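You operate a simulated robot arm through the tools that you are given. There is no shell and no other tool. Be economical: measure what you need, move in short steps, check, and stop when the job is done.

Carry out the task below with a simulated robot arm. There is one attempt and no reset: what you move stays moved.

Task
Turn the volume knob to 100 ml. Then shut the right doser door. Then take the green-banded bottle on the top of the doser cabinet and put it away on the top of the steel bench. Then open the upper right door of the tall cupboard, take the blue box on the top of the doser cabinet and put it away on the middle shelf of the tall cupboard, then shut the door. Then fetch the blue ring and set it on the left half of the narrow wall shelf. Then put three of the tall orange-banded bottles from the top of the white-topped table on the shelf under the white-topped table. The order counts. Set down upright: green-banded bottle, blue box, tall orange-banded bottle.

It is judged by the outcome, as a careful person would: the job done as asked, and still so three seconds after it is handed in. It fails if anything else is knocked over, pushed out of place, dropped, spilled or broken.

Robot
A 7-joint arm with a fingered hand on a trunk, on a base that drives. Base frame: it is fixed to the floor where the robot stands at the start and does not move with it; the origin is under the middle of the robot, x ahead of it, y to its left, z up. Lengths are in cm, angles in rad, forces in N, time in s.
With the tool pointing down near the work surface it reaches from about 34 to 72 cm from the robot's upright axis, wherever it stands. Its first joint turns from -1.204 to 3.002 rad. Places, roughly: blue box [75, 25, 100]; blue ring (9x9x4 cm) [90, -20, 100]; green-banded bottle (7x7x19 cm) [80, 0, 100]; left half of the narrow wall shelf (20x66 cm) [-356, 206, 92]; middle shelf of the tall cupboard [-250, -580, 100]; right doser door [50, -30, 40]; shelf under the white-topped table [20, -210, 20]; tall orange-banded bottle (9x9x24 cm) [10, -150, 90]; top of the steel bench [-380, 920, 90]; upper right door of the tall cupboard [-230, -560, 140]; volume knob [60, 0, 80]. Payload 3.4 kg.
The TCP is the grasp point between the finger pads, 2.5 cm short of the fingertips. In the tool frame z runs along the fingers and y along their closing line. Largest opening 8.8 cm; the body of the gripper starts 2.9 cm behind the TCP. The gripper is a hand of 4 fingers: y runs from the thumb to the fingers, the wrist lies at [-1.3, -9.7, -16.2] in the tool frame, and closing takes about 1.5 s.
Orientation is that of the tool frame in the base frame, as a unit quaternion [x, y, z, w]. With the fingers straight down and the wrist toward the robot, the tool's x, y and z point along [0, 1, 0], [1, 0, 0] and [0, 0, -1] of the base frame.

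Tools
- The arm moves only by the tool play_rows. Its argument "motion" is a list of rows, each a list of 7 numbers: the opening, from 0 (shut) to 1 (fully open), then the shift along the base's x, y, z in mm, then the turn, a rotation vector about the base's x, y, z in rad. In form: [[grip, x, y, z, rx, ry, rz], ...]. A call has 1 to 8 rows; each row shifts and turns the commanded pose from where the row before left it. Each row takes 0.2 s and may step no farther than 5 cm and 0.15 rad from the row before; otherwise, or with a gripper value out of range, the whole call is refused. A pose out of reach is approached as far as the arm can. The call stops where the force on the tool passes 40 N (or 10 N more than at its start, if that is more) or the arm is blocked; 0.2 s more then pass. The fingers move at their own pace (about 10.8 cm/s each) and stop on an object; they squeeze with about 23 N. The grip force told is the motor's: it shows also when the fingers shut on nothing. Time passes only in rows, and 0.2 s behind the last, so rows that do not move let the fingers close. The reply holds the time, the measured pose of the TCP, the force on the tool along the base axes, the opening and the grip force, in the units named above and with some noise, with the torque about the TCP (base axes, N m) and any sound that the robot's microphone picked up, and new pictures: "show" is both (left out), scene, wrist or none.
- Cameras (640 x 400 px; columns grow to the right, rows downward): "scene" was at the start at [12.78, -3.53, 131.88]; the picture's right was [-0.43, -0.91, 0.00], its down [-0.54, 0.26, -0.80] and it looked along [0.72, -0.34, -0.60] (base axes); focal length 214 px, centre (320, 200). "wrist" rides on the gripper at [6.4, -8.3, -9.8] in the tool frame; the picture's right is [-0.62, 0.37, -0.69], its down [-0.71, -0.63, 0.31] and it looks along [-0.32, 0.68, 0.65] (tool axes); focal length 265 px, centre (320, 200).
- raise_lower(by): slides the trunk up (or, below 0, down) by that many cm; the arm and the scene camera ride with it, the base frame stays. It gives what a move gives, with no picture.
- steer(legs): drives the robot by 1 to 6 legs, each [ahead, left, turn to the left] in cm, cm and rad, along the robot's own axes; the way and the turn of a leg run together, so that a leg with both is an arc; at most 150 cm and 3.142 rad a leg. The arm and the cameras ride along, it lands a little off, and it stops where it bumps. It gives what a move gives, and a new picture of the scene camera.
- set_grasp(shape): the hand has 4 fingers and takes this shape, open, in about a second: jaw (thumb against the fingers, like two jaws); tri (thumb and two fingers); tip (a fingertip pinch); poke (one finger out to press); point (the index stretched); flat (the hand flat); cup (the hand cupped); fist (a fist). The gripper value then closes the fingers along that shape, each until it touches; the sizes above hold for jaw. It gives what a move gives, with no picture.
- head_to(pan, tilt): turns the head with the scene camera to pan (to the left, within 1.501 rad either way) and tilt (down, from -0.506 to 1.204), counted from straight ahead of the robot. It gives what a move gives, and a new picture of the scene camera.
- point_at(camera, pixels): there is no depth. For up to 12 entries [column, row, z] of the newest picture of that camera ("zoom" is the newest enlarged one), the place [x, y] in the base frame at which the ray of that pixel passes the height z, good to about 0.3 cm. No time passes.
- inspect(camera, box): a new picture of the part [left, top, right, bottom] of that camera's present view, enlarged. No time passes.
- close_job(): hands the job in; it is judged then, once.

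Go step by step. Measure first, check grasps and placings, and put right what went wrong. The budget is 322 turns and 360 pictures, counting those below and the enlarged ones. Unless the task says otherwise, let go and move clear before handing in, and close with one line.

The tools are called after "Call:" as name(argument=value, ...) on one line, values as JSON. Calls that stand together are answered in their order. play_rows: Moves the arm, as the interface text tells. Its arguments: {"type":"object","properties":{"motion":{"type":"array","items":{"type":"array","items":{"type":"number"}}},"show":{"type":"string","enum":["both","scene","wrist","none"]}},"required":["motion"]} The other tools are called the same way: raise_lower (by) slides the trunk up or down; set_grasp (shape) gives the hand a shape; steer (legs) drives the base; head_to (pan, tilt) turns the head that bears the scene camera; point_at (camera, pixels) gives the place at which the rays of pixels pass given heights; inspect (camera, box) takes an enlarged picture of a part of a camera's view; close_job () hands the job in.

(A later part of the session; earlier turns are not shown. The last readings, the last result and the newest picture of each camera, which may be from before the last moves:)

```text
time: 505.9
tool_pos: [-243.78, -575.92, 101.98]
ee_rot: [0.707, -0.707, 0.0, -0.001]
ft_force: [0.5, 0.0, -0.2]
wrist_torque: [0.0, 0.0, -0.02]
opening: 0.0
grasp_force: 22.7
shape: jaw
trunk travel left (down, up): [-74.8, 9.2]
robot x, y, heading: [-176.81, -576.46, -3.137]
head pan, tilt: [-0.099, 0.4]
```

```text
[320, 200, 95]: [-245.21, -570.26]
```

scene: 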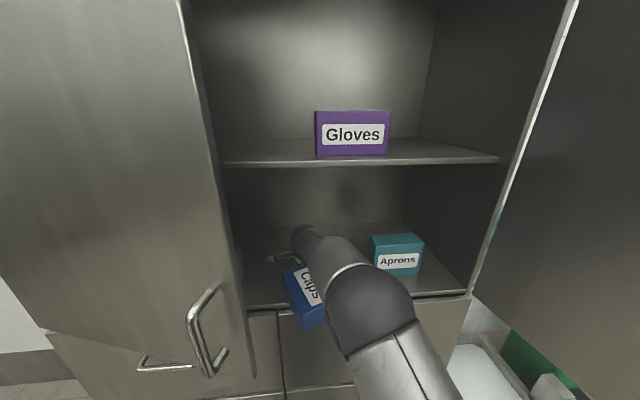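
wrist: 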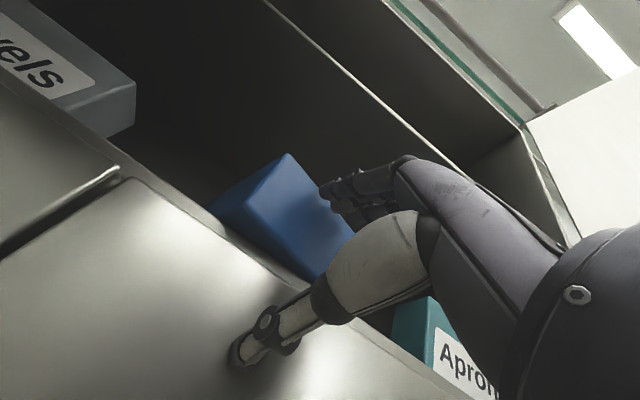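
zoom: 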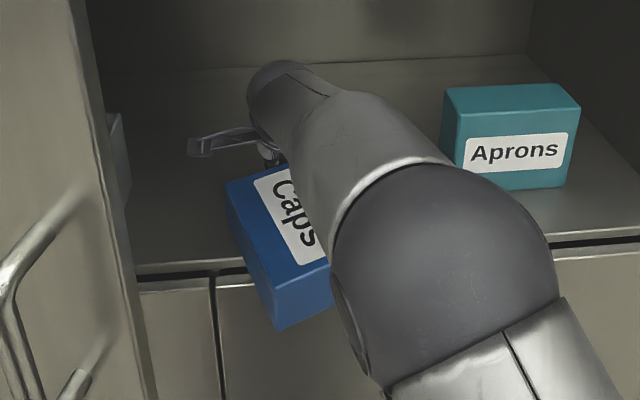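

Good. I'll lift off, shift north to clear the left door, retreat, and turn the hand forward again.

Call:
raise_lower(by=8)

Call:
play_rows(motion=[[0, 0, 40, 0, 0, 0, 0], [0, 0, 40, 0, 0, 0, 0], [0, 0, 20, 0, 0, 0, 0], [0, 0, 0, 0, 0, 0, 0]], show="none")

Call:
steer(legs=[[-25, 0, 0]])

Call:
play_rows(motion=[[0, 0, 0, 0, 0, 0.1428, 0], [0, 0, 0, 0, 0, 0.1428, 0], [0.5, 0, 0, 0, 0, 0.1428, 0], [1, 0, 0, 0, 0, 0.1428, 0], [1, 0, 0, 0, 0, 0.1428, 0], [1, 0, 0, 0, 0, 0.1428, 0], [1, 0, 0, 0, 0, 0.1428, 0], [1, 0, 0, 0, 0, 0.1428, 0]], show="none")

Call:
play_rows(motion=[[1, 0, 0, 0, 0, 0.1428, 0], [1, 0, 0, 0, 0, 0.1428, 0], [1, 0, 0, 0, 0, 0.1428, 0], [1, 0, 0, 0, 0, 0, 0.13], [1, 0, 0, 0, 0, 0, 0.13], [1, 0, 0, 0, 0, 0, 0]], show="none")

Call:
inspect(camera="scene", box=[230, 200, 410, 320])

```text
time: 507.1
tool_pos: [-243.6, -575.94, 110.04]
ee_rot: [0.708, -0.706, 0.0, 0.0]
ft_force: [-0.7, 0.1, 0.1]
wrist_torque: [0.0, 0.0, -0.05]
opening: 0.0
grasp_force: 22.5
shape: jaw
trunk travel left (down, up): [-82.8, 1.2]
robot x, y, heading: [-176.63, -576.17, -3.14]
head pan, tilt: [-0.099, 0.4]
```

```text
time: 508.1
tool_pos: [-243.65, -565.91, 110.0]
ee_rot: [0.708, -0.707, 0.0, -0.001]
ft_force: [0.5, -0.1, -0.2]
wrist_torque: [0.03, 0.02, 0.0]
opening: 0.03
grasp_force: 23.1
shape: jaw
trunk travel left (down, up): [-82.8, 1.2]
robot x, y, heading: [-176.69, -576.39, -3.134]
head pan, tilt: [-0.099, 0.4]
```

```text
time: 509.9
tool_pos: [-218.95, -565.43, 110.01]
ee_rot: [-0.705, 0.709, 0.001, 0.001]
ft_force: [0.3, 0.7, 0.1]
wrist_torque: [0.02, 0.01, -0.01]
opening: 0.01
grasp_force: 23.1
shape: jaw
trunk travel left (down, up): [-82.8, 1.2]
robot x, y, heading: [-151.85, -576.35, 3.139]
head pan, tilt: [-0.099, 0.4]
```

scene: 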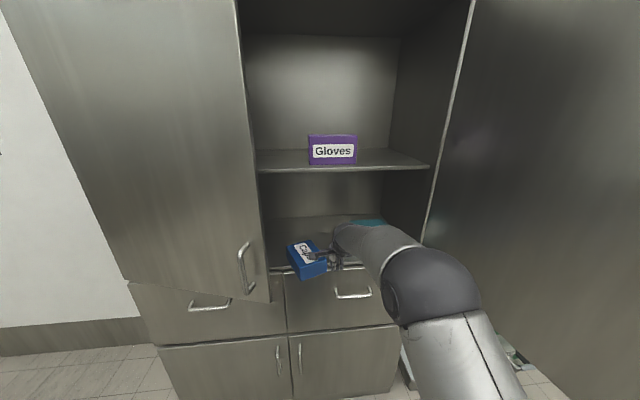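

```text
time: 511.7
tool_pos: [-219.21, -565.45, 109.94]
ee_rot: [-0.593, 0.596, 0.382, -0.384]
ft_force: [-0.2, 0.0, -0.6]
wrist_torque: [-0.01, 0.0, -0.01]
opening: 8.78
grasp_force: 0.1
shape: jaw
trunk travel left (down, up): [-82.8, 1.2]
robot x, y, heading: [-152.17, -576.26, 3.138]
head pan, tilt: [-0.099, 0.4]
```

```text
time: 513.1
tool_pos: [-219.09, -565.45, 109.94]
ee_rot: [0.559, -0.433, -0.43, 0.561]
ft_force: [-0.3, 0.0, 1.0]
wrist_torque: [0.0, 0.06, 0.0]
opening: 8.78
grasp_force: 0.1
shape: jaw
trunk travel left (down, up): [-82.8, 1.2]
robot x, y, heading: [-152.25, -576.44, 3.137]
head pan, tilt: [-0.099, 0.4]
```

```text
3.33 times, centred on (320, 260) of scene
```

zoom: 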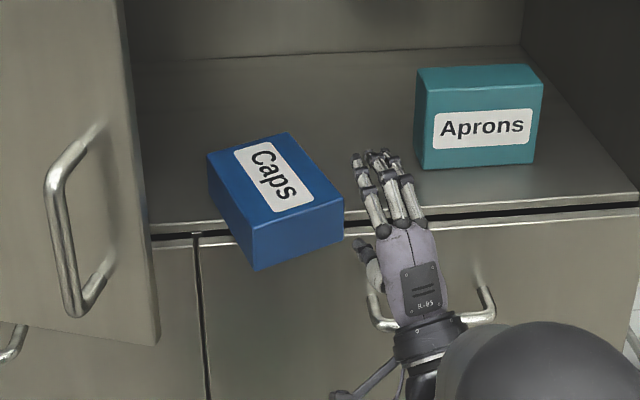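

Call:
point_at(camera="zoom", pixels=[[250, 225, 101], [343, 198, 101], [208, 153, 101], [287, 133, 101], [255, 269, 95], [343, 240, 95], [150, 230, 95], [480, 212, 95], [100, 240, 93]])

```text
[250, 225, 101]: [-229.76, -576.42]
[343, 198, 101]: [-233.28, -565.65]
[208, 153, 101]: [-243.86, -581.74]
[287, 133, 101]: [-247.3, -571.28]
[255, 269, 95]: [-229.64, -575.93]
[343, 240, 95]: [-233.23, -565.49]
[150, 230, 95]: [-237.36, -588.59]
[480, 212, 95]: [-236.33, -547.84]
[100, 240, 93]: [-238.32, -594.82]
```

The box's near face is at (−229.7…−233.3), yawed 0.36. The drawer front limits the thumb to x≈−232.8, so I'll pinch near the most overhanging corner with about 2.5 cm of overlap. Lining up now.

Call:
play_rows(motion=[[1, 0, -30, -35, 0, 0, 0.05], [1, 0, -30, -35, 0, 0, 0.05], [1, 0, -25, -35, 0, 0, 0], [1, 0, 0, -15, 0, 0, 0], [1, 0, 0, 0, 0, 0, 0]], show="none")

Call:
steer(legs=[[8, 0, 0]])

Call:
inspect(camera="scene", box=[250, 210, 390, 320])

```text
time: 514.3
tool_pos: [-218.86, -573.7, 97.95]
ee_rot: [0.58, -0.405, -0.402, 0.581]
ft_force: [-0.3, 1.1, -0.3]
wrist_torque: [0.02, 0.01, -0.05]
opening: 8.8
grasp_force: 0.1
shape: jaw
trunk travel left (down, up): [-82.8, 1.2]
robot x, y, heading: [-151.98, -576.09, 3.135]
head pan, tilt: [-0.099, 0.4]
```

```text
time: 515.3
tool_pos: [-227.0, -573.76, 97.83]
ee_rot: [0.581, -0.404, -0.4, 0.582]
ft_force: [-0.2, -0.4, -0.4]
wrist_torque: [-0.02, -0.03, -0.02]
opening: 8.75
grasp_force: 0.0
shape: jaw
trunk travel left (down, up): [-82.8, 1.2]
robot x, y, heading: [-160.33, -575.81, 3.136]
head pan, tilt: [-0.099, 0.4]
```

scene: 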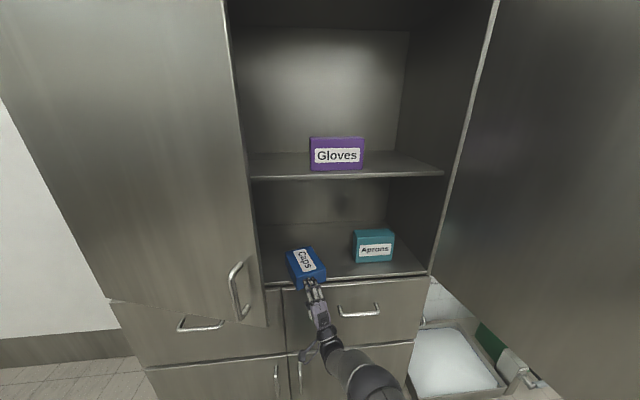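

```text
3.64 times, centred on (320, 265) of scene
```

zoom: 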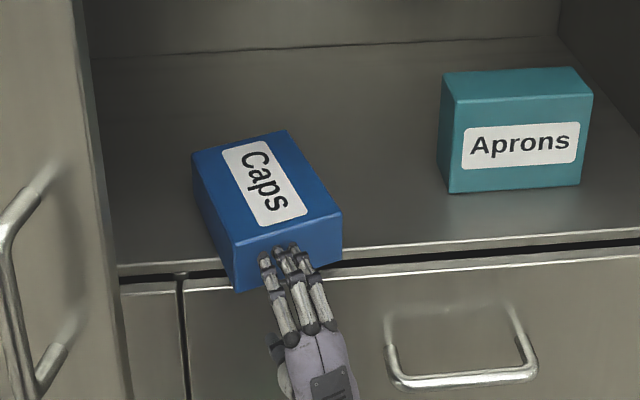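

Call:
play_rows(motion=[[1, -10, -4, 0, 0, 0, 0], [1, -10, -4, 0, 0, 0, 0], [1, -10, -4, 0, 0, 0, 0], [1, 0, 0, 0, 0, 0, 0]], show="wrist")

Call:
inspect(camera="scene", box=[250, 210, 390, 320])

```text
time: 516.3
tool_pos: [-229.13, -574.78, 98.46]
ee_rot: [0.58, -0.405, -0.401, 0.582]
ft_force: [0.7, 0.3, -0.7]
wrist_torque: [0.0, 0.02, -0.01]
opening: 8.78
grasp_force: 0.1
shape: jaw
out of reach, approached as far as the arm can: row 3
trunk travel left (down, up): [-82.8, 1.2]
robot x, y, heading: [-160.15, -575.96, 3.141]
head pan, tilt: [-0.099, 0.4]
```

wrist: 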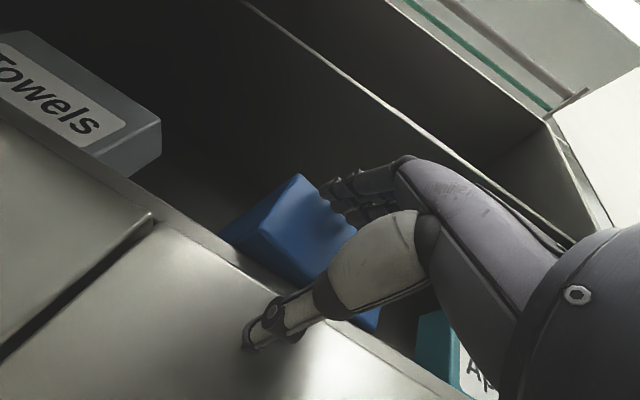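

```text
3.64 times, centred on (320, 265) of scene
```

zoom: 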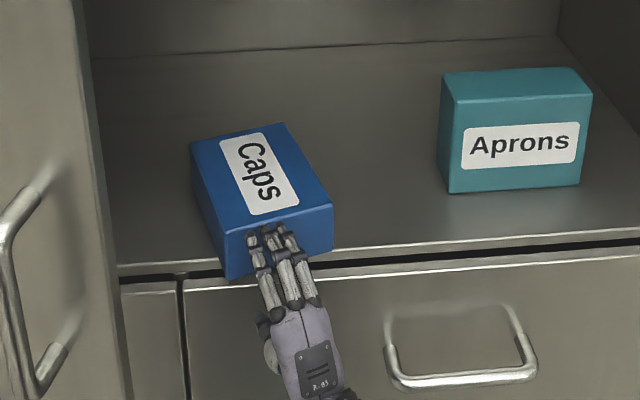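

The upper fingertips pushed the near face back slightly; they sit lower than assumed (fingers ≈ +3 cm, thumb ≈ −5.7 cm from TCP). I'll back off, raise 1.6 cm and re-advance.

Call:
play_rows(motion=[[1, 25, 9, 0, 0, 0, 0], [1, 0, 0, 12, 0, 0, 0], [1, 0, 0, 0, 0, 0, 0]], show="none")

Call:
steer(legs=[[4.5, 1.2, 0]])

Call:
inspect(camera="wrist", box=[180, 130, 420, 380])

Call:
inspect(camera="scene", box=[250, 210, 390, 320])

```text
time: 517.1
tool_pos: [-226.66, -573.92, 99.58]
ee_rot: [0.581, -0.404, -0.401, 0.582]
ft_force: [0.1, -1.1, -0.1]
wrist_torque: [-0.02, 0.0, 0.01]
opening: 8.78
grasp_force: 0.1
shape: jaw
trunk travel left (down, up): [-82.8, 1.2]
robot x, y, heading: [-160.49, -575.78, 3.138]
head pan, tilt: [-0.099, 0.4]
```

```text
time: 518.0
tool_pos: [-230.89, -575.21, 99.83]
ee_rot: [0.581, -0.404, -0.401, 0.582]
ft_force: [13.7, 0.1, -2.1]
wrist_torque: [0.04, -0.86, 0.14]
opening: 8.8
grasp_force: 0.0
shape: jaw
trunk travel left (down, up): [-82.8, 1.2]
robot x, y, heading: [-164.93, -577.1, 3.145]
head pan, tilt: [-0.099, 0.4]
```

scene: 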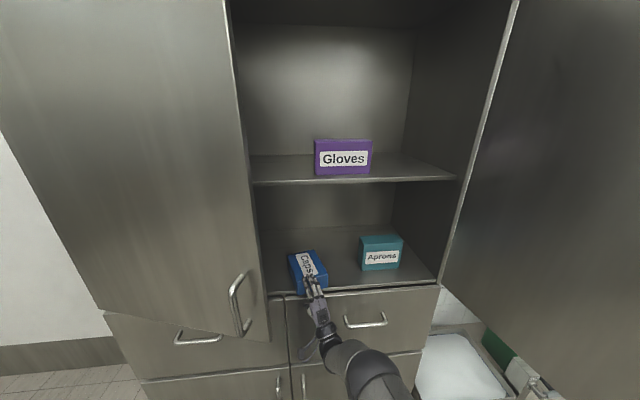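

```text
1.60 times, centred on (300, 255) of wrist
```

zoom: 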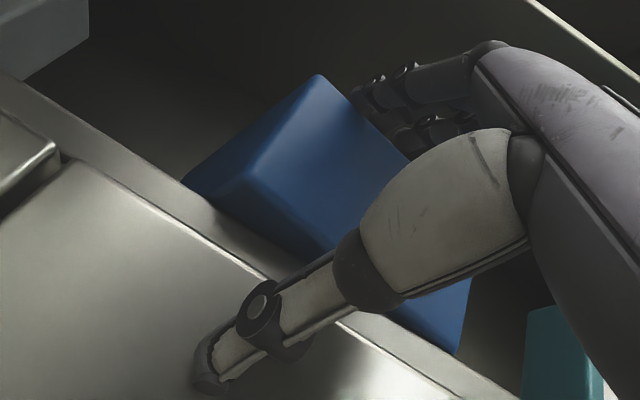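

```text
3.64 times, centred on (320, 265) of scene
```

zoom: 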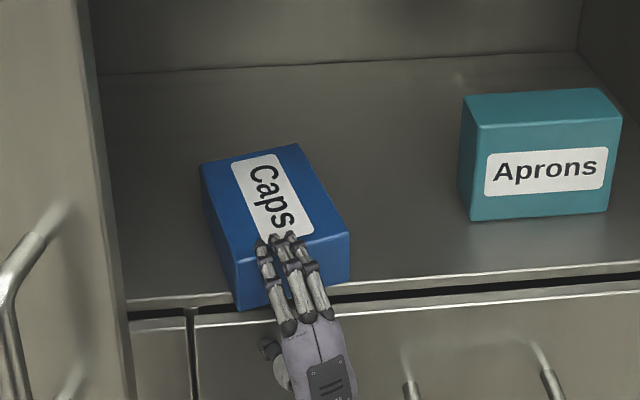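

The fingers are now over the top face by ~3 cm; the thumb touches the drawer front. I'll ease back 0.6 cm and close so the thumb comes up under the box.

Call:
steer(legs=[[-0.7, 0, 0]])

Call:
play_rows(motion=[[0.7, 0, 0, 0, 0, 0, 0], [0.4, 0, 0, 0, 0, 0, 0], [0.1, 0, 0, 0, 0, 0, 0], [0, 0, 0, 0, 0, 0, 0], [0, 0, 0, 0, 0, 0, 0], [0, 0, 0, 0, 0, 0, 0]], show="wrist")

Call:
inspect(camera="scene", box=[250, 210, 390, 320])

```text
time: 518.8
tool_pos: [-230.27, -575.19, 99.68]
ee_rot: [0.581, -0.404, -0.401, 0.582]
ft_force: [5.1, 1.1, 0.7]
wrist_torque: [0.05, -0.28, 0.02]
opening: 8.79
grasp_force: 0.1
shape: jaw
trunk travel left (down, up): [-82.8, 1.2]
robot x, y, heading: [-164.08, -577.44, 3.141]
head pan, tilt: [-0.099, 0.4]
```

scene: 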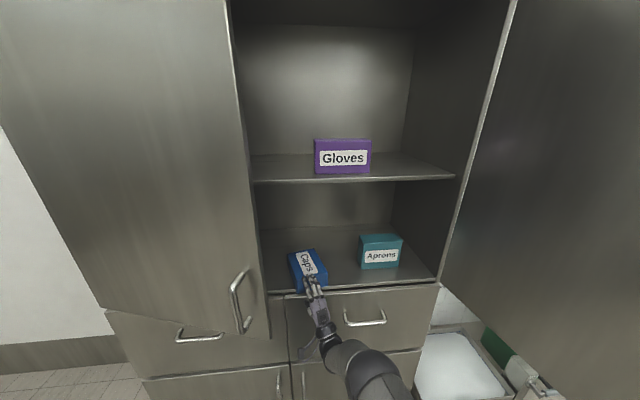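

```text
time: 520.2
tool_pos: [-230.13, -575.15, 99.83]
ee_rot: [0.58, -0.404, -0.402, 0.582]
ft_force: [1.8, 0.6, 13.5]
wrist_torque: [0.01, 0.45, -0.05]
opening: 3.19
grasp_force: 23.2
shape: jaw
trunk travel left (down, up): [-82.8, 1.2]
robot x, y, heading: [-163.83, -577.14, 3.142]
head pan, tilt: [-0.099, 0.4]
```

wrist: 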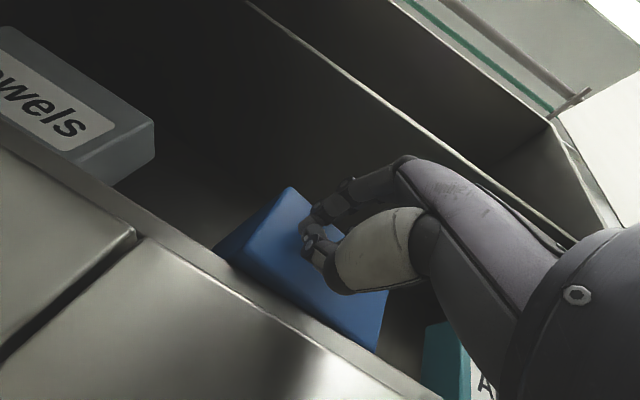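

```text
3.64 times, centred on (320, 265) of scene
```

zoom: 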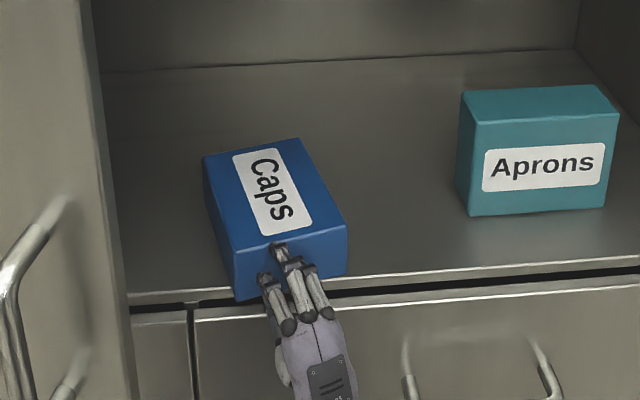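

The thumb closed on the near face rather than underneath. The fingers do press on the top, so I'll try pulling back 4 cm with this grip.

Call:
steer(legs=[[-4, 0, 0]])

Call:
inspect(camera="scene", box=[250, 210, 390, 320])

```text
time: 521.1
tool_pos: [-226.19, -575.21, 99.88]
ee_rot: [0.581, -0.405, -0.401, 0.581]
ft_force: [6.3, -1.1, 4.4]
wrist_torque: [0.08, 0.26, -0.08]
opening: 2.2
grasp_force: 23.2
shape: jaw
trunk travel left (down, up): [-82.8, 1.2]
robot x, y, heading: [-159.83, -577.3, 3.142]
head pan, tilt: [-0.099, 0.4]
```

scene: 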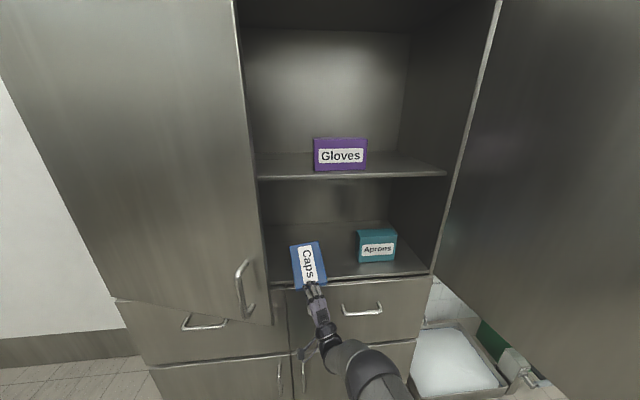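

```text
3.64 times, centred on (320, 265) of scene
```

zoom: 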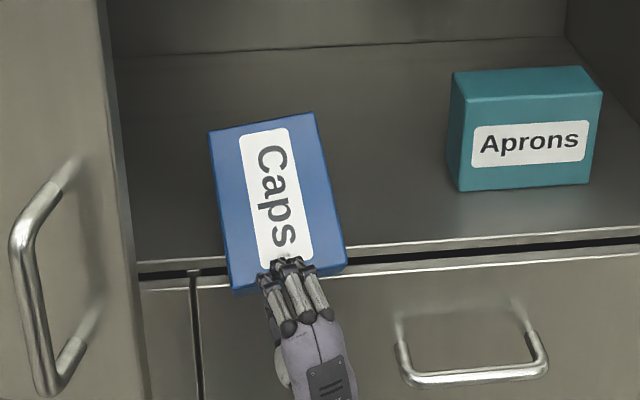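

The box has tilted, near end down, pinched at its near-top edge. I'll look from the wrist camera before doing anything else.

Call:
play_rows(motion=[[0, 0, 0, 0, 0, 0, 0]], show="wrist")

Call:
inspect(camera="scene", box=[285, 230, 345, 300])

```text
time: 521.5
tool_pos: [-226.11, -575.31, 99.79]
ee_rot: [0.581, -0.404, -0.401, 0.582]
ft_force: [6.7, -0.7, 4.3]
wrist_torque: [0.07, 0.23, -0.03]
opening: 2.21
grasp_force: 23.0
shape: jaw
trunk travel left (down, up): [-82.8, 1.2]
robot x, y, heading: [-159.63, -577.8, 3.136]
head pan, tilt: [-0.099, 0.4]
```

wrist: 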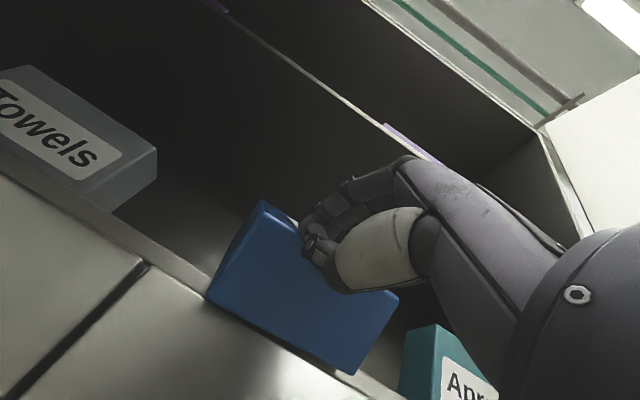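

```text
5.71 times, centred on (315, 265) of scene
```

zoom: 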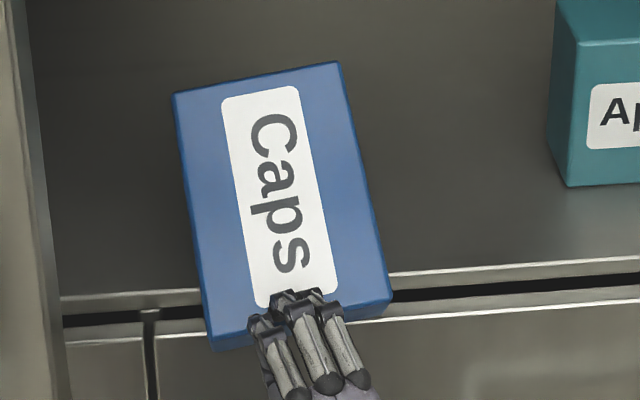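

The label face now looks almost square-on: the box is standing on its near end, leaning back about 27°, with its centre of mass inside the sill. If released, it should lie back on the shelf with more overhang, so I'll open slowly with the hand guarding the front.

Call:
play_rows(motion=[[0.3, 0, 0, 0, 0, 0, 0], [0.4, 0, 0, 0, 0, 0, 0], [0.6, 0, 0, 0, 0, 0, 0], [0.8, 0, 0, 0, 0, 0, 0], [1, 0, 0, 0, 0, 0, 0], [1, 0, 0, 0, 0, 0, 0]], show="both")

Call:
inspect(camera="scene", box=[250, 210, 390, 320])

```text
time: 522.9
tool_pos: [-226.26, -575.26, 99.55]
ee_rot: [0.582, -0.404, -0.4, 0.581]
ft_force: [0.4, -0.8, 0.0]
wrist_torque: [0.0, 0.01, 0.0]
opening: 8.74
grasp_force: 0.1
shape: jaw
trunk travel left (down, up): [-82.8, 1.2]
robot x, y, heading: [-159.91, -577.38, 3.141]
head pan, tilt: [-0.099, 0.4]
```

scene: 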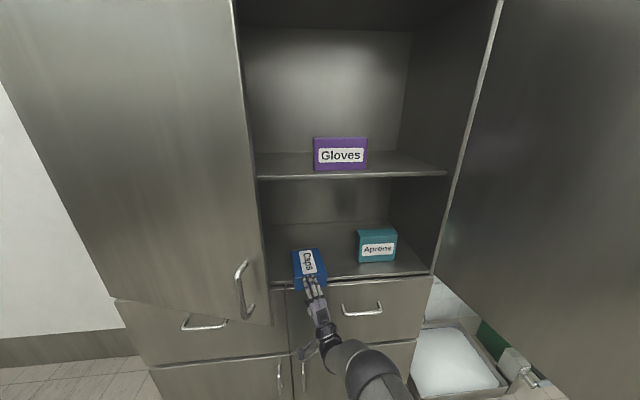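
wrist: 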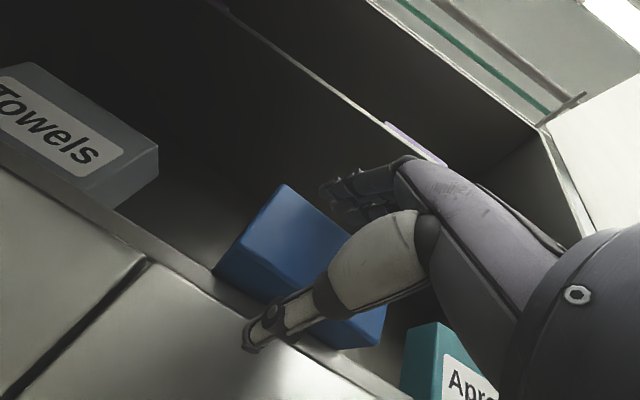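

```text
3.64 times, centred on (320, 265) of scene
```

zoom: 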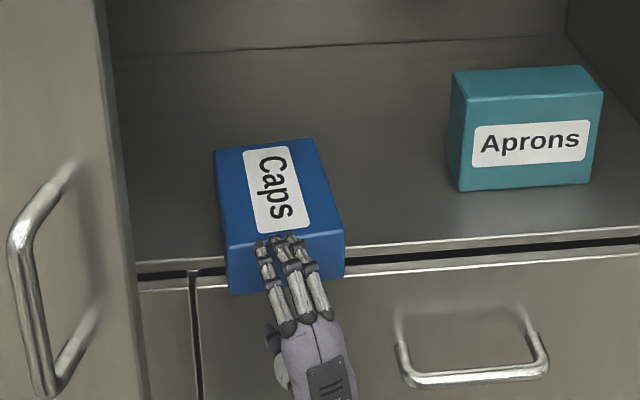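

It lay back flat with more overhang and less yaw. Measuring again.

Call:
point_at(camera="zoom", pixels=[[227, 250, 101], [344, 231, 101], [215, 152, 101], [311, 139, 101], [231, 295, 95], [344, 276, 95]])

Call:
inspect(camera="wrist", box=[190, 160, 430, 380])

```text
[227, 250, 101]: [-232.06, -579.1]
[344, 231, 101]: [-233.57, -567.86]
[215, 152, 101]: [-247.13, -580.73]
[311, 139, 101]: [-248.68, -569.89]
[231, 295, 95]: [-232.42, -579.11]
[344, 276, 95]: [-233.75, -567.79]
```

```text
1.82 times, centred on (310, 270) of wrist
```

zoom: 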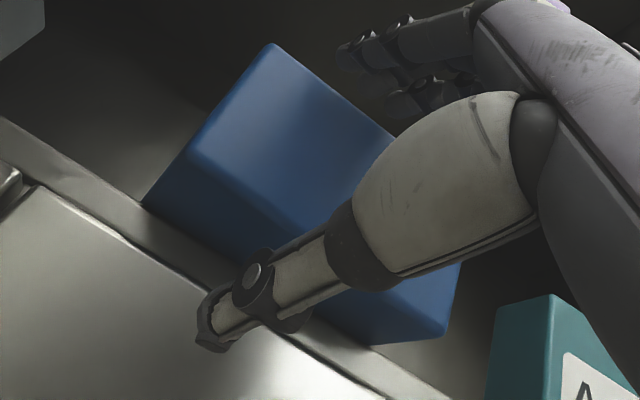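

The near face is now at x≈−232.8; I need it at about −228.5 for the thumb to fit under. I'll do the downward hook once more with the known numbers.

Call:
steer(legs=[[-5, 0, 0]])

Call:
play_rows(motion=[[1, 0, 0, 20, 0, 0, -0.12], [1, 0, 0, 20, 0, 0, -0.12], [1, 0, 0, 20, 0, 0, -0.12], [1, 0, 0, 20, 0, -0.1428, 0], [1, 0, 0, 20, 0, -0.1428, 0], [1, 0, 0, 20, 0, -0.1428, 0], [1, 0, 0, 10, 0, -0.1428, 0], [1, 0, 0, 0, 0, -0.1428, 0]], show="none")

Call:
play_rows(motion=[[0.5, 0, 0, 0, 0, -0.1428, 0], [0, 0, 0, 0, 0, -0.1428, 0], [0, 0, 0, 0, 0, -0.1428, 0], [0, 0, 0, 0, 0, -0.1428, 0], [0, 0, 0, 0, 0, -0.1428, 0], [0, 0, 0, 0, 0, -0.1428, 0], [0, 0, 0, 0, 0, 0, 0]], show="none")

```text
time: 523.8
tool_pos: [-221.29, -575.18, 99.64]
ee_rot: [0.581, -0.405, -0.401, 0.581]
ft_force: [-0.1, 0.7, -0.1]
wrist_torque: [0.05, 0.0, -0.01]
opening: 8.76
grasp_force: 0.1
shape: jaw
trunk travel left (down, up): [-82.8, 1.2]
robot x, y, heading: [-155.05, -577.19, 3.139]
head pan, tilt: [-0.099, 0.4]
```

scene: 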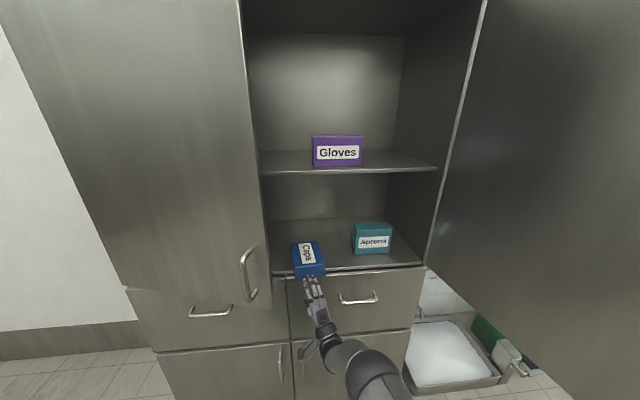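

```text
time: 525.6
tool_pos: [-221.11, -575.35, 112.66]
ee_rot: [-0.643, 0.646, 0.291, -0.292]
ft_force: [-0.1, -0.7, -0.6]
wrist_torque: [0.03, -0.01, 0.01]
opening: 8.77
grasp_force: 0.0
shape: jaw
trunk travel left (down, up): [-82.8, 1.2]
robot x, y, heading: [-154.8, -577.66, 3.142]
head pan, tilt: [-0.099, 0.4]
```

```text
time: 527.2
tool_pos: [-221.34, -575.25, 112.6]
ee_rot: [-0.705, 0.709, -0.001, 0.003]
ft_force: [-0.5, -0.3, -0.7]
wrist_torque: [0.01, 0.01, -0.01]
opening: 0.0
grasp_force: 22.9
shape: jaw
out of reach, approached as far as the arm can: row 4
trunk travel left (down, up): [-82.8, 1.2]
robot x, y, heading: [-155.23, -577.12, 3.14]
head pan, tilt: [-0.099, 0.4]
```

Call:
play_rows(motion=[[0, 0, 20, -20, 0, 0, 0], [0, 0, 0, -21, 0, 0, 0], [0, 0, 0, 0, 0, 0, 0]], show="none")

Call:
steer(legs=[[35, 0, 0]])

Call:
play_rows(motion=[[0, 0, -10, -30, 0, 0, 0], [0, 0, -10, -33, 0, 0, 0], [0, 0, 0, 0, 0, 0, 0]], show="none")

```text
time: 528.0
tool_pos: [-221.29, -573.26, 108.6]
ee_rot: [-0.706, 0.709, -0.001, 0.002]
ft_force: [-0.4, 0.4, -0.1]
wrist_torque: [-0.01, 0.02, 0.01]
opening: 0.03
grasp_force: 23.5
shape: jaw
trunk travel left (down, up): [-82.8, 1.2]
robot x, y, heading: [-154.88, -577.44, 3.138]
head pan, tilt: [-0.099, 0.4]
```

```text
time: 530.3
tool_pos: [-256.61, -572.78, 108.59]
ee_rot: [-0.703, 0.711, -0.002, 0.0]
ft_force: [-0.3, 0.5, -0.3]
wrist_torque: [0.02, 0.02, 0.0]
opening: 0.02
grasp_force: 23.1
shape: jaw
trunk travel left (down, up): [-82.8, 1.2]
robot x, y, heading: [-190.22, -577.59, 3.135]
head pan, tilt: [-0.099, 0.4]
```

scene: 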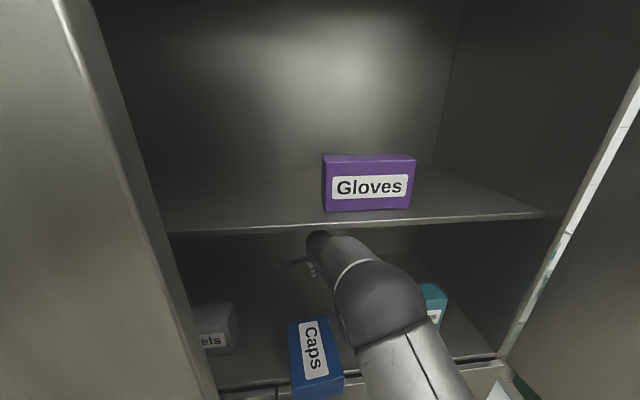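

```text
time: 531.1
tool_pos: [-256.67, -574.65, 102.16]
ee_rot: [-0.704, 0.71, -0.001, 0.001]
ft_force: [-0.1, -0.2, 0.1]
wrist_torque: [0.01, 0.01, 0.0]
opening: 0.01
grasp_force: 22.8
shape: jaw
trunk travel left (down, up): [-82.8, 1.2]
robot x, y, heading: [-190.48, -577.62, 3.135]
head pan, tilt: [-0.099, 0.4]
```

Fingers are behind the far end. I'll pull back 14.5 cm.

Call:
steer(legs=[[-14.5, 0, 0]])

Call:
inspect(camera="scene", box=[230, 220, 370, 350])

```text
time: 532.4
tool_pos: [-241.98, -574.77, 102.09]
ee_rot: [-0.703, 0.711, -0.001, 0.002]
ft_force: [-0.5, 0.3, -0.1]
wrist_torque: [-0.02, -0.05, 0.02]
opening: 0.0
grasp_force: 23.3
shape: jaw
trunk travel left (down, up): [-82.8, 1.2]
robot x, y, heading: [-175.19, -577.24, 3.13]
head pan, tilt: [-0.099, 0.4]
```

scene: 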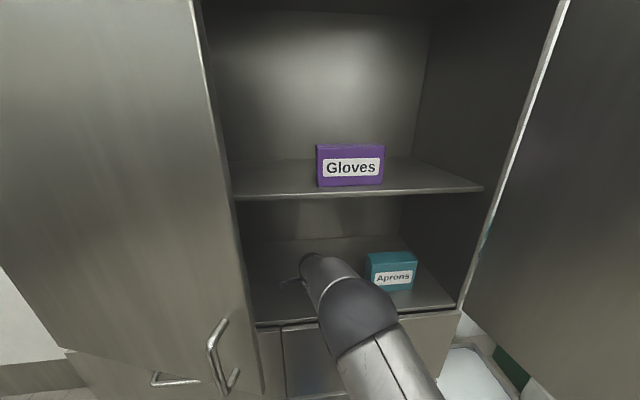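

```text
3.08 times, centred on (300, 285) of scene
```

zoom: 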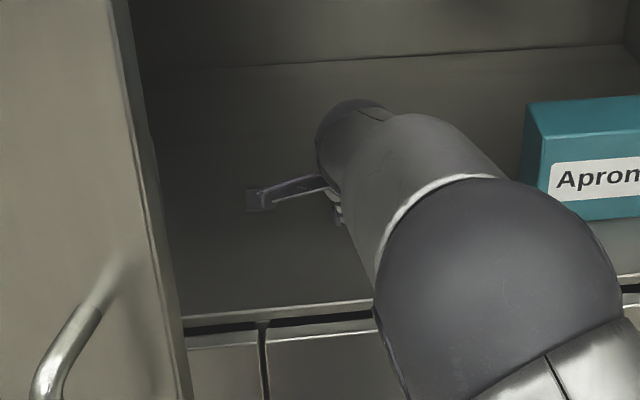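

The box is no longer visible on the sill; it may have fallen. I'll look down.

Call:
head_to(pan=0.0, tilt=1.1)

```text
time: 533.5
tool_pos: [-242.05, -574.8, 102.01]
ee_rot: [-0.703, 0.711, -0.001, 0.002]
ft_force: [0.3, 0.0, -0.2]
wrist_torque: [0.05, -0.01, -0.02]
opening: 0.0
grasp_force: 23.0
shape: jaw
trunk travel left (down, up): [-82.8, 1.2]
robot x, y, heading: [-175.33, -577.41, 3.134]
head pan, tilt: [0.0, 1.1]
```

scene: 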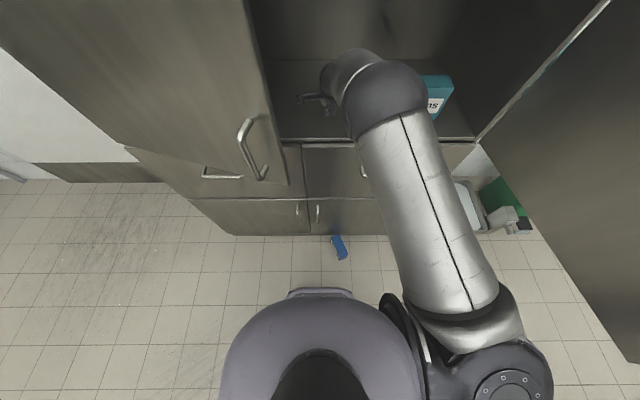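

The box fell to the floor in front of the cupboard. It can still be recovered, so I'll zoom in to see how it lies.

Call:
inspect(camera="scene", box=[300, 210, 380, 280])

Call:
point_at(camera="scene", pixels=[[332, 236, 0], [343, 234, 0], [340, 260, 0], [348, 256, 0], [337, 236, 6]])

```text
5.71 times, centred on (340, 245) of scene
```

zoom: 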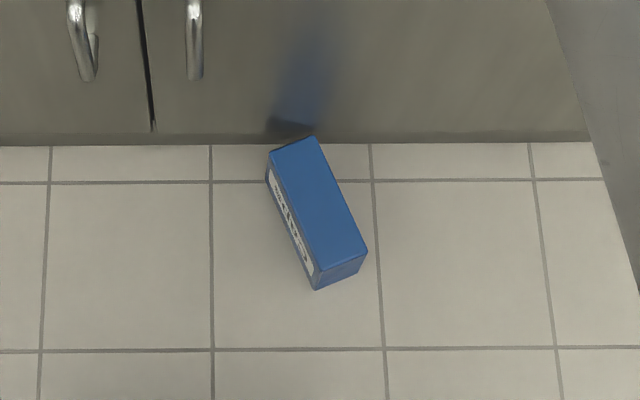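

```text
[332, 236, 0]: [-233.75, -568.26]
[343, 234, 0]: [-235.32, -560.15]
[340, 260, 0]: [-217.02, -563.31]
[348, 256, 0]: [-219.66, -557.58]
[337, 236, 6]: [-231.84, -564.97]
```

Luckily it is standing on its narrow edge, 6 cm wide across the top, so it can be grasped from above. I'll check which way up the label reads.

Call:
inspect(camera="scene", box=[325, 230, 353, 264])

```text
11.76 times, centred on (339, 247) of scene
```

zoom: 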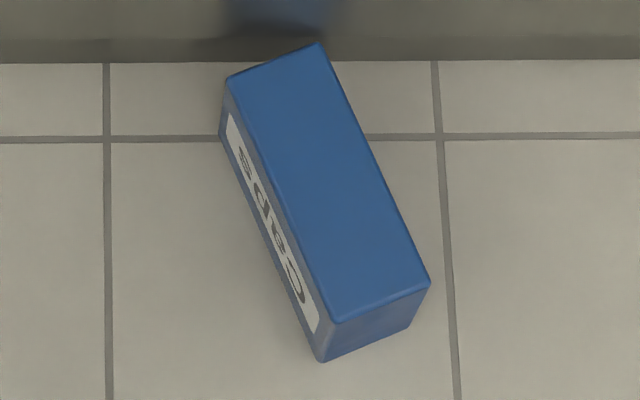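

The "C" is nearest me on a face seen from the left, so the box is standing upside-down. I can grip it across its 6 cm thickness with a horizontal hand and roll 180°. First I'll retreat from the compartment and point the hand forward.

Call:
play_rows(motion=[[0, 0, 30, 30, 0, 0, 0], [0, 0, 35, 30, 0, 0, 0], [0, 0, 35, 0, 0, 0, 0], [0, 0, 0, 0, 0, 0, 0]], show="none")

Call:
steer(legs=[[-25, 0, 0]])

Call:
play_rows(motion=[[0, 15, 0, 0, 0, 0.1428, 0], [0, 15, 0, 0, 0, 0.1428, 0], [0.5, 15, 0, 0, 0, 0.1428, 0], [1, 15, 0, 0, 0, 0.1428, 0], [1, 0, 0, 0, 0, 0.1428, 0], [1, 0, 0, 0, 0, 0.1428, 0], [1, 0, 0, 0, 0, 0.1428, 0], [1, 0, 0, 0, 0, 0.1428, 0]], show="none")

Call:
play_rows(motion=[[1, 0, 0, 0, 0, 0.1428, 0], [1, 0, 0, 0, 0, 0.1428, 0], [1, 0, 0, 0, 0, 0.1428, 0], [1, 0, 0, 0, -0.15, 0, 0], [1, 0, 0, 0, -0.15, 0, 0], [1, 0, 0, 0, -0.15, 0, 0], [1, 0, 0, 0, -0.15, 0, 0], [1, 0, 0, 0, -0.15, 0, 0]], show="none")

Call:
play_rows(motion=[[1, 0, 0, 0, -0.15, 0, 0], [1, 0, 0, 0, -0.15, 0, 0], [1, 0, 0, 0, -0.15, 0, 0], [1, 0, 0, 0, -0.15, 0, 0], [1, 0, 0, 0, -0.15, 0, 0], [1, 0, 0, 0, -0.07, 0, 0]], show="none")

```text
time: 534.5
tool_pos: [-241.81, -564.89, 108.19]
ee_rot: [-0.703, 0.711, -0.001, 0.002]
ft_force: [-0.1, 0.6, 0.1]
wrist_torque: [0.0, -0.03, -0.03]
opening: 0.0
grasp_force: 22.9
shape: jaw
trunk travel left (down, up): [-82.8, 1.2]
robot x, y, heading: [-175.6, -577.39, 3.135]
head pan, tilt: [0.0, 1.1]
```

```text
time: 536.4
tool_pos: [-216.45, -565.14, 108.15]
ee_rot: [-0.705, 0.709, -0.002, 0.002]
ft_force: [0.4, 0.4, 0.5]
wrist_torque: [-0.01, 0.01, -0.03]
opening: 0.02
grasp_force: 23.2
shape: jaw
trunk travel left (down, up): [-82.8, 1.2]
robot x, y, heading: [-149.75, -577.53, 3.142]
head pan, tilt: [0.0, 1.1]
```

scene: 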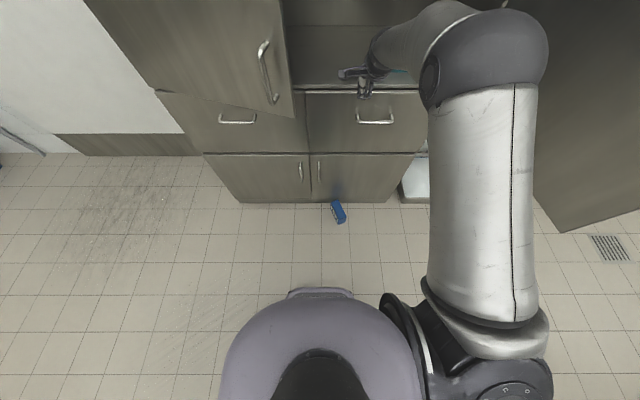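

```text
time: 538.1
tool_pos: [-210.6, -565.34, 108.24]
ee_rot: [-0.594, 0.598, 0.38, -0.382]
ft_force: [0.5, 0.9, -0.5]
wrist_torque: [0.02, -0.01, 0.02]
opening: 8.77
grasp_force: 0.1
shape: jaw
trunk travel left (down, up): [-82.8, 1.2]
robot x, y, heading: [-149.9, -577.45, 3.14]
head pan, tilt: [0.0, 1.1]
```

```text
time: 540.0
tool_pos: [-210.43, -565.28, 108.16]
ee_rot: [-0.281, 0.651, 0.279, -0.648]
ft_force: [0.2, -0.5, -0.7]
wrist_torque: [0.01, 0.0, 0.01]
opening: 8.78
grasp_force: 0.0
shape: jaw
trunk travel left (down, up): [-82.8, 1.2]
robot x, y, heading: [-150.0, -577.62, 3.141]
head pan, tilt: [0.0, 1.1]
```

```text
time: 541.4
tool_pos: [-210.45, -565.29, 108.2]
ee_rot: [0.0, 0.707, -0.005, -0.707]
ft_force: [-0.7, 0.2, 1.5]
wrist_torque: [0.01, -0.02, -0.01]
opening: 8.77
grasp_force: 0.1
shape: jaw
trunk travel left (down, up): [-82.8, 1.2]
robot x, y, heading: [-150.24, -577.53, 3.142]
head pan, tilt: [0.0, 1.1]
```

Both roll extremes are reachable: the hand is now at thumb-left and can roll through to thumb-right. I'll measure the box on the floor from here.

Call:
inspect(camera="scene", box=[318, 192, 362, 232])

Call:
point_at(camera="zoom", pixels=[[320, 200, 0]])

```text
10.00 times, centred on (340, 212) of scene
```

zoom: 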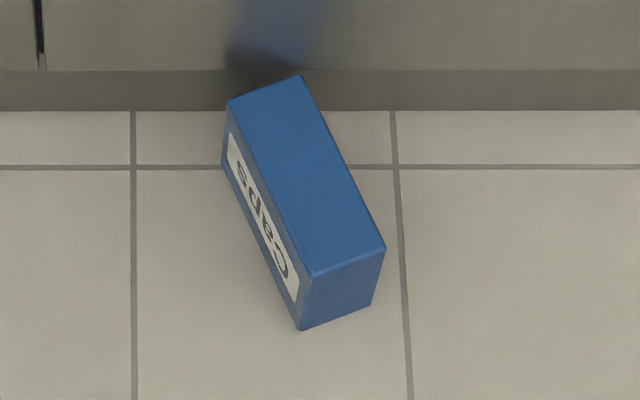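

```text
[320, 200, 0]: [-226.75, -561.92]
```

Call:
point_at(camera="zoom", pixels=[[310, 278, 11.5], [385, 248, 11.5], [228, 102, 11.5], [303, 75, 11.5], [301, 330, 0], [370, 303, 0], [222, 162, 0]])

Call:
raise_lower(by=-40)

Call:
raise_lower(by=-36)

```text
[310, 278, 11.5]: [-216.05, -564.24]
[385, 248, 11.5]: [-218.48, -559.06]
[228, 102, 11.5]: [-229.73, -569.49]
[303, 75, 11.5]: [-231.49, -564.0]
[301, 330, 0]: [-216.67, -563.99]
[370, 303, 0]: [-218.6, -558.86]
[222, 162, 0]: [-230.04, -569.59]
```

```text
time: 545.2
tool_pos: [-210.42, -565.19, 68.15]
ee_rot: [-0.001, 0.707, -0.003, -0.707]
ft_force: [0.5, 0.9, 0.5]
wrist_torque: [-0.04, 0.03, 0.01]
opening: 8.79
grasp_force: 0.1
shape: jaw
trunk travel left (down, up): [-42.8, 41.2]
robot x, y, heading: [-150.18, -577.49, 3.14]
head pan, tilt: [0.0, 1.1]
```

```text
time: 548.7
tool_pos: [-210.53, -565.23, 32.24]
ee_rot: [0.0, -0.707, 0.003, 0.707]
ft_force: [0.1, -0.5, -0.5]
wrist_torque: [0.0, -0.01, -0.03]
opening: 8.8
grasp_force: 0.1
shape: jaw
trunk travel left (down, up): [-6.8, 77.2]
robot x, y, heading: [-149.92, -577.44, 3.141]
head pan, tilt: [0.0, 1.1]
```

Box on floor: near face centre (−217.4, −561.5), yaw 0.38, width 5.6, height 11.5. I'll lower the hand to z≈8, yaw it, and stop in front of the near face.

Call:
raise_lower(by=-6)

Call:
play_rows(motion=[[1, 0, 15, -30, 0, 0, 0.095], [1, 0, 15, -30, 0, 0, 0.095], [1, 0, 15, -30, 0, 0, 0.095], [1, 0, 10, -30, 0, 0, 0.093], [1, 0, 0, -30, 0, 0, 0], [1, 0, 0, -30, 0, 0, 0], [1, 0, 0, 0, 0, 0, 0]], show="both")

```text
time: 549.7
tool_pos: [-210.43, -565.35, 26.17]
ee_rot: [0.0, 0.707, -0.004, -0.707]
ft_force: [0.7, -0.3, -0.4]
wrist_torque: [0.01, -0.01, -0.03]
opening: 8.76
grasp_force: 0.1
shape: jaw
trunk travel left (down, up): [-0.8, 83.2]
robot x, y, heading: [-150.11, -577.29, 3.142]
head pan, tilt: [0.0, 1.1]
```

```text
time: 551.3
tool_pos: [-210.49, -560.09, 8.14]
ee_rot: [-0.132, 0.695, -0.137, -0.694]
ft_force: [-0.2, -0.4, 0.6]
wrist_torque: [0.0, -0.02, 0.02]
opening: 8.76
grasp_force: 0.1
shape: jaw
trunk travel left (down, up): [-0.8, 83.2]
robot x, y, heading: [-149.75, -577.42, 3.136]
head pan, tilt: [0.0, 1.1]
```

scene: 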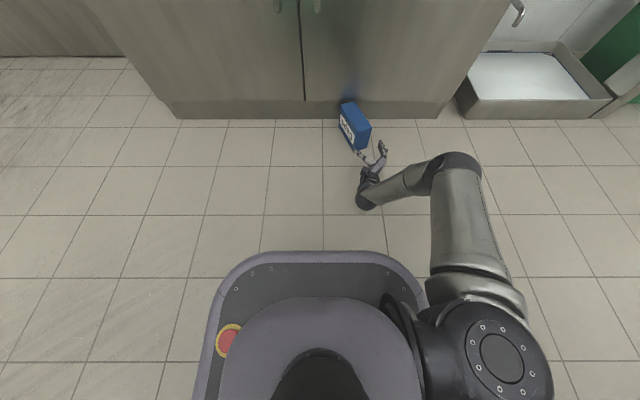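
wrist: 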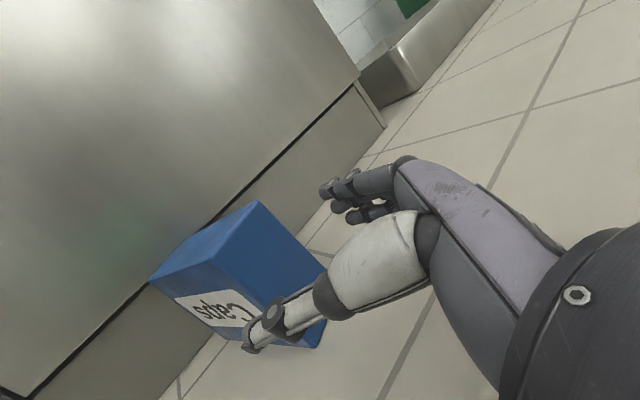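

Hand and box are nearly in line; the label visibly reads upside-down. I'll shift 1.1 cm north and advance along the box axis.

Call:
play_rows(motion=[[1, 0, 11, 0, 0, 0, 0], [1, -26, -10, 0, 0, 0, 0], [1, -26, -10, 0, 0, 0, 0], [1, 0, 0, 0, 0, 0, 0]], show="none")

Call:
inspect(camera="scene", box=[320, 85, 420, 215])

```text
time: 552.3
tool_pos: [-215.77, -560.73, 8.05]
ee_rot: [-0.132, 0.695, -0.136, -0.694]
ft_force: [0.5, -0.4, -0.2]
wrist_torque: [0.02, 0.0, -0.01]
opening: 8.76
grasp_force: 0.0
shape: jaw
trunk travel left (down, up): [-0.8, 83.2]
robot x, y, heading: [-149.82, -577.37, 3.134]
head pan, tilt: [0.0, 1.1]
```

```text
3.08 times, centred on (370, 150) of scene
```

zoom: 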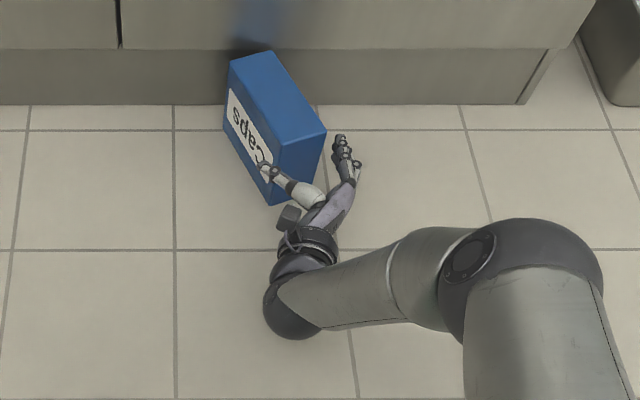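

The thumb is left and the fingers right of the box. I'll advance 3.5 cm and close.

Call:
play_rows(motion=[[1, -17, -7, 0, 0, 0, 0], [1, -16, -6, 0, 0, 0, 0], [0.5, 0, 0, 0, 0, 0, 0], [0, 0, 0, 0, 0, 0, 0], [0, 0, 0, 0, 0, 0, 0], [0, 0, 0, 0, 0, 0, 0], [0, 0, 0, 0, 0, 0, 0]], show="none")

Call:
play_rows(motion=[[0, 0, 0, 40, 0, 0, 0], [0, 0, 0, 40, 0, 0, 0], [0, 0, 0, 40, 0, 0, 0], [0, 0, 0, 40, 0, 0, 0], [0, 0, 0, 40, 0, 0, 0], [0, 0, 0, 0, 0, 0, 0]], show="both")

```text
time: 553.9
tool_pos: [-219.06, -562.07, 8.17]
ee_rot: [0.132, -0.694, 0.137, 0.694]
ft_force: [0.8, -0.2, 1.1]
wrist_torque: [0.05, 0.04, 0.0]
opening: 6.5
grasp_force: 23.1
shape: jaw
trunk travel left (down, up): [-0.8, 83.2]
robot x, y, heading: [-150.09, -577.49, 3.138]
head pan, tilt: [0.0, 1.1]
```

```text
time: 555.3
tool_pos: [-218.93, -562.14, 28.31]
ee_rot: [0.132, -0.694, 0.137, 0.695]
ft_force: [-0.3, 0.4, -1.8]
wrist_torque: [0.02, -0.06, -0.04]
opening: 6.45
grasp_force: 23.2
shape: jaw
trunk travel left (down, up): [-0.8, 83.2]
robot x, y, heading: [-150.09, -577.71, 3.139]
head pan, tilt: [0.0, 1.1]
```

scene: 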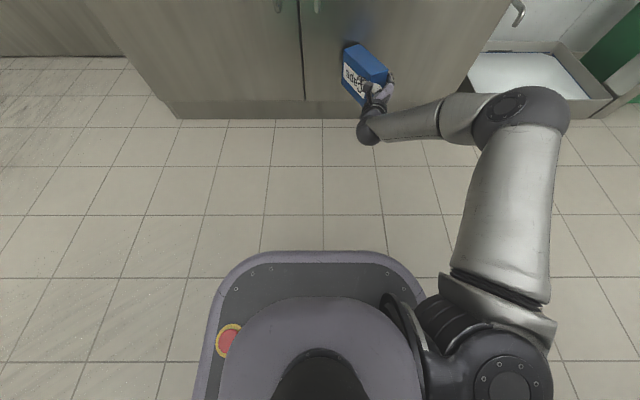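
wrist: 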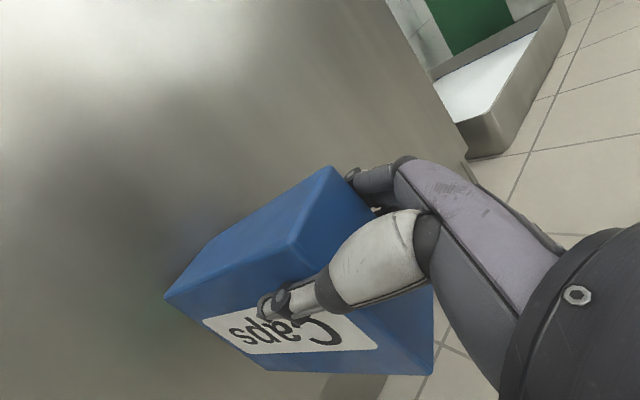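

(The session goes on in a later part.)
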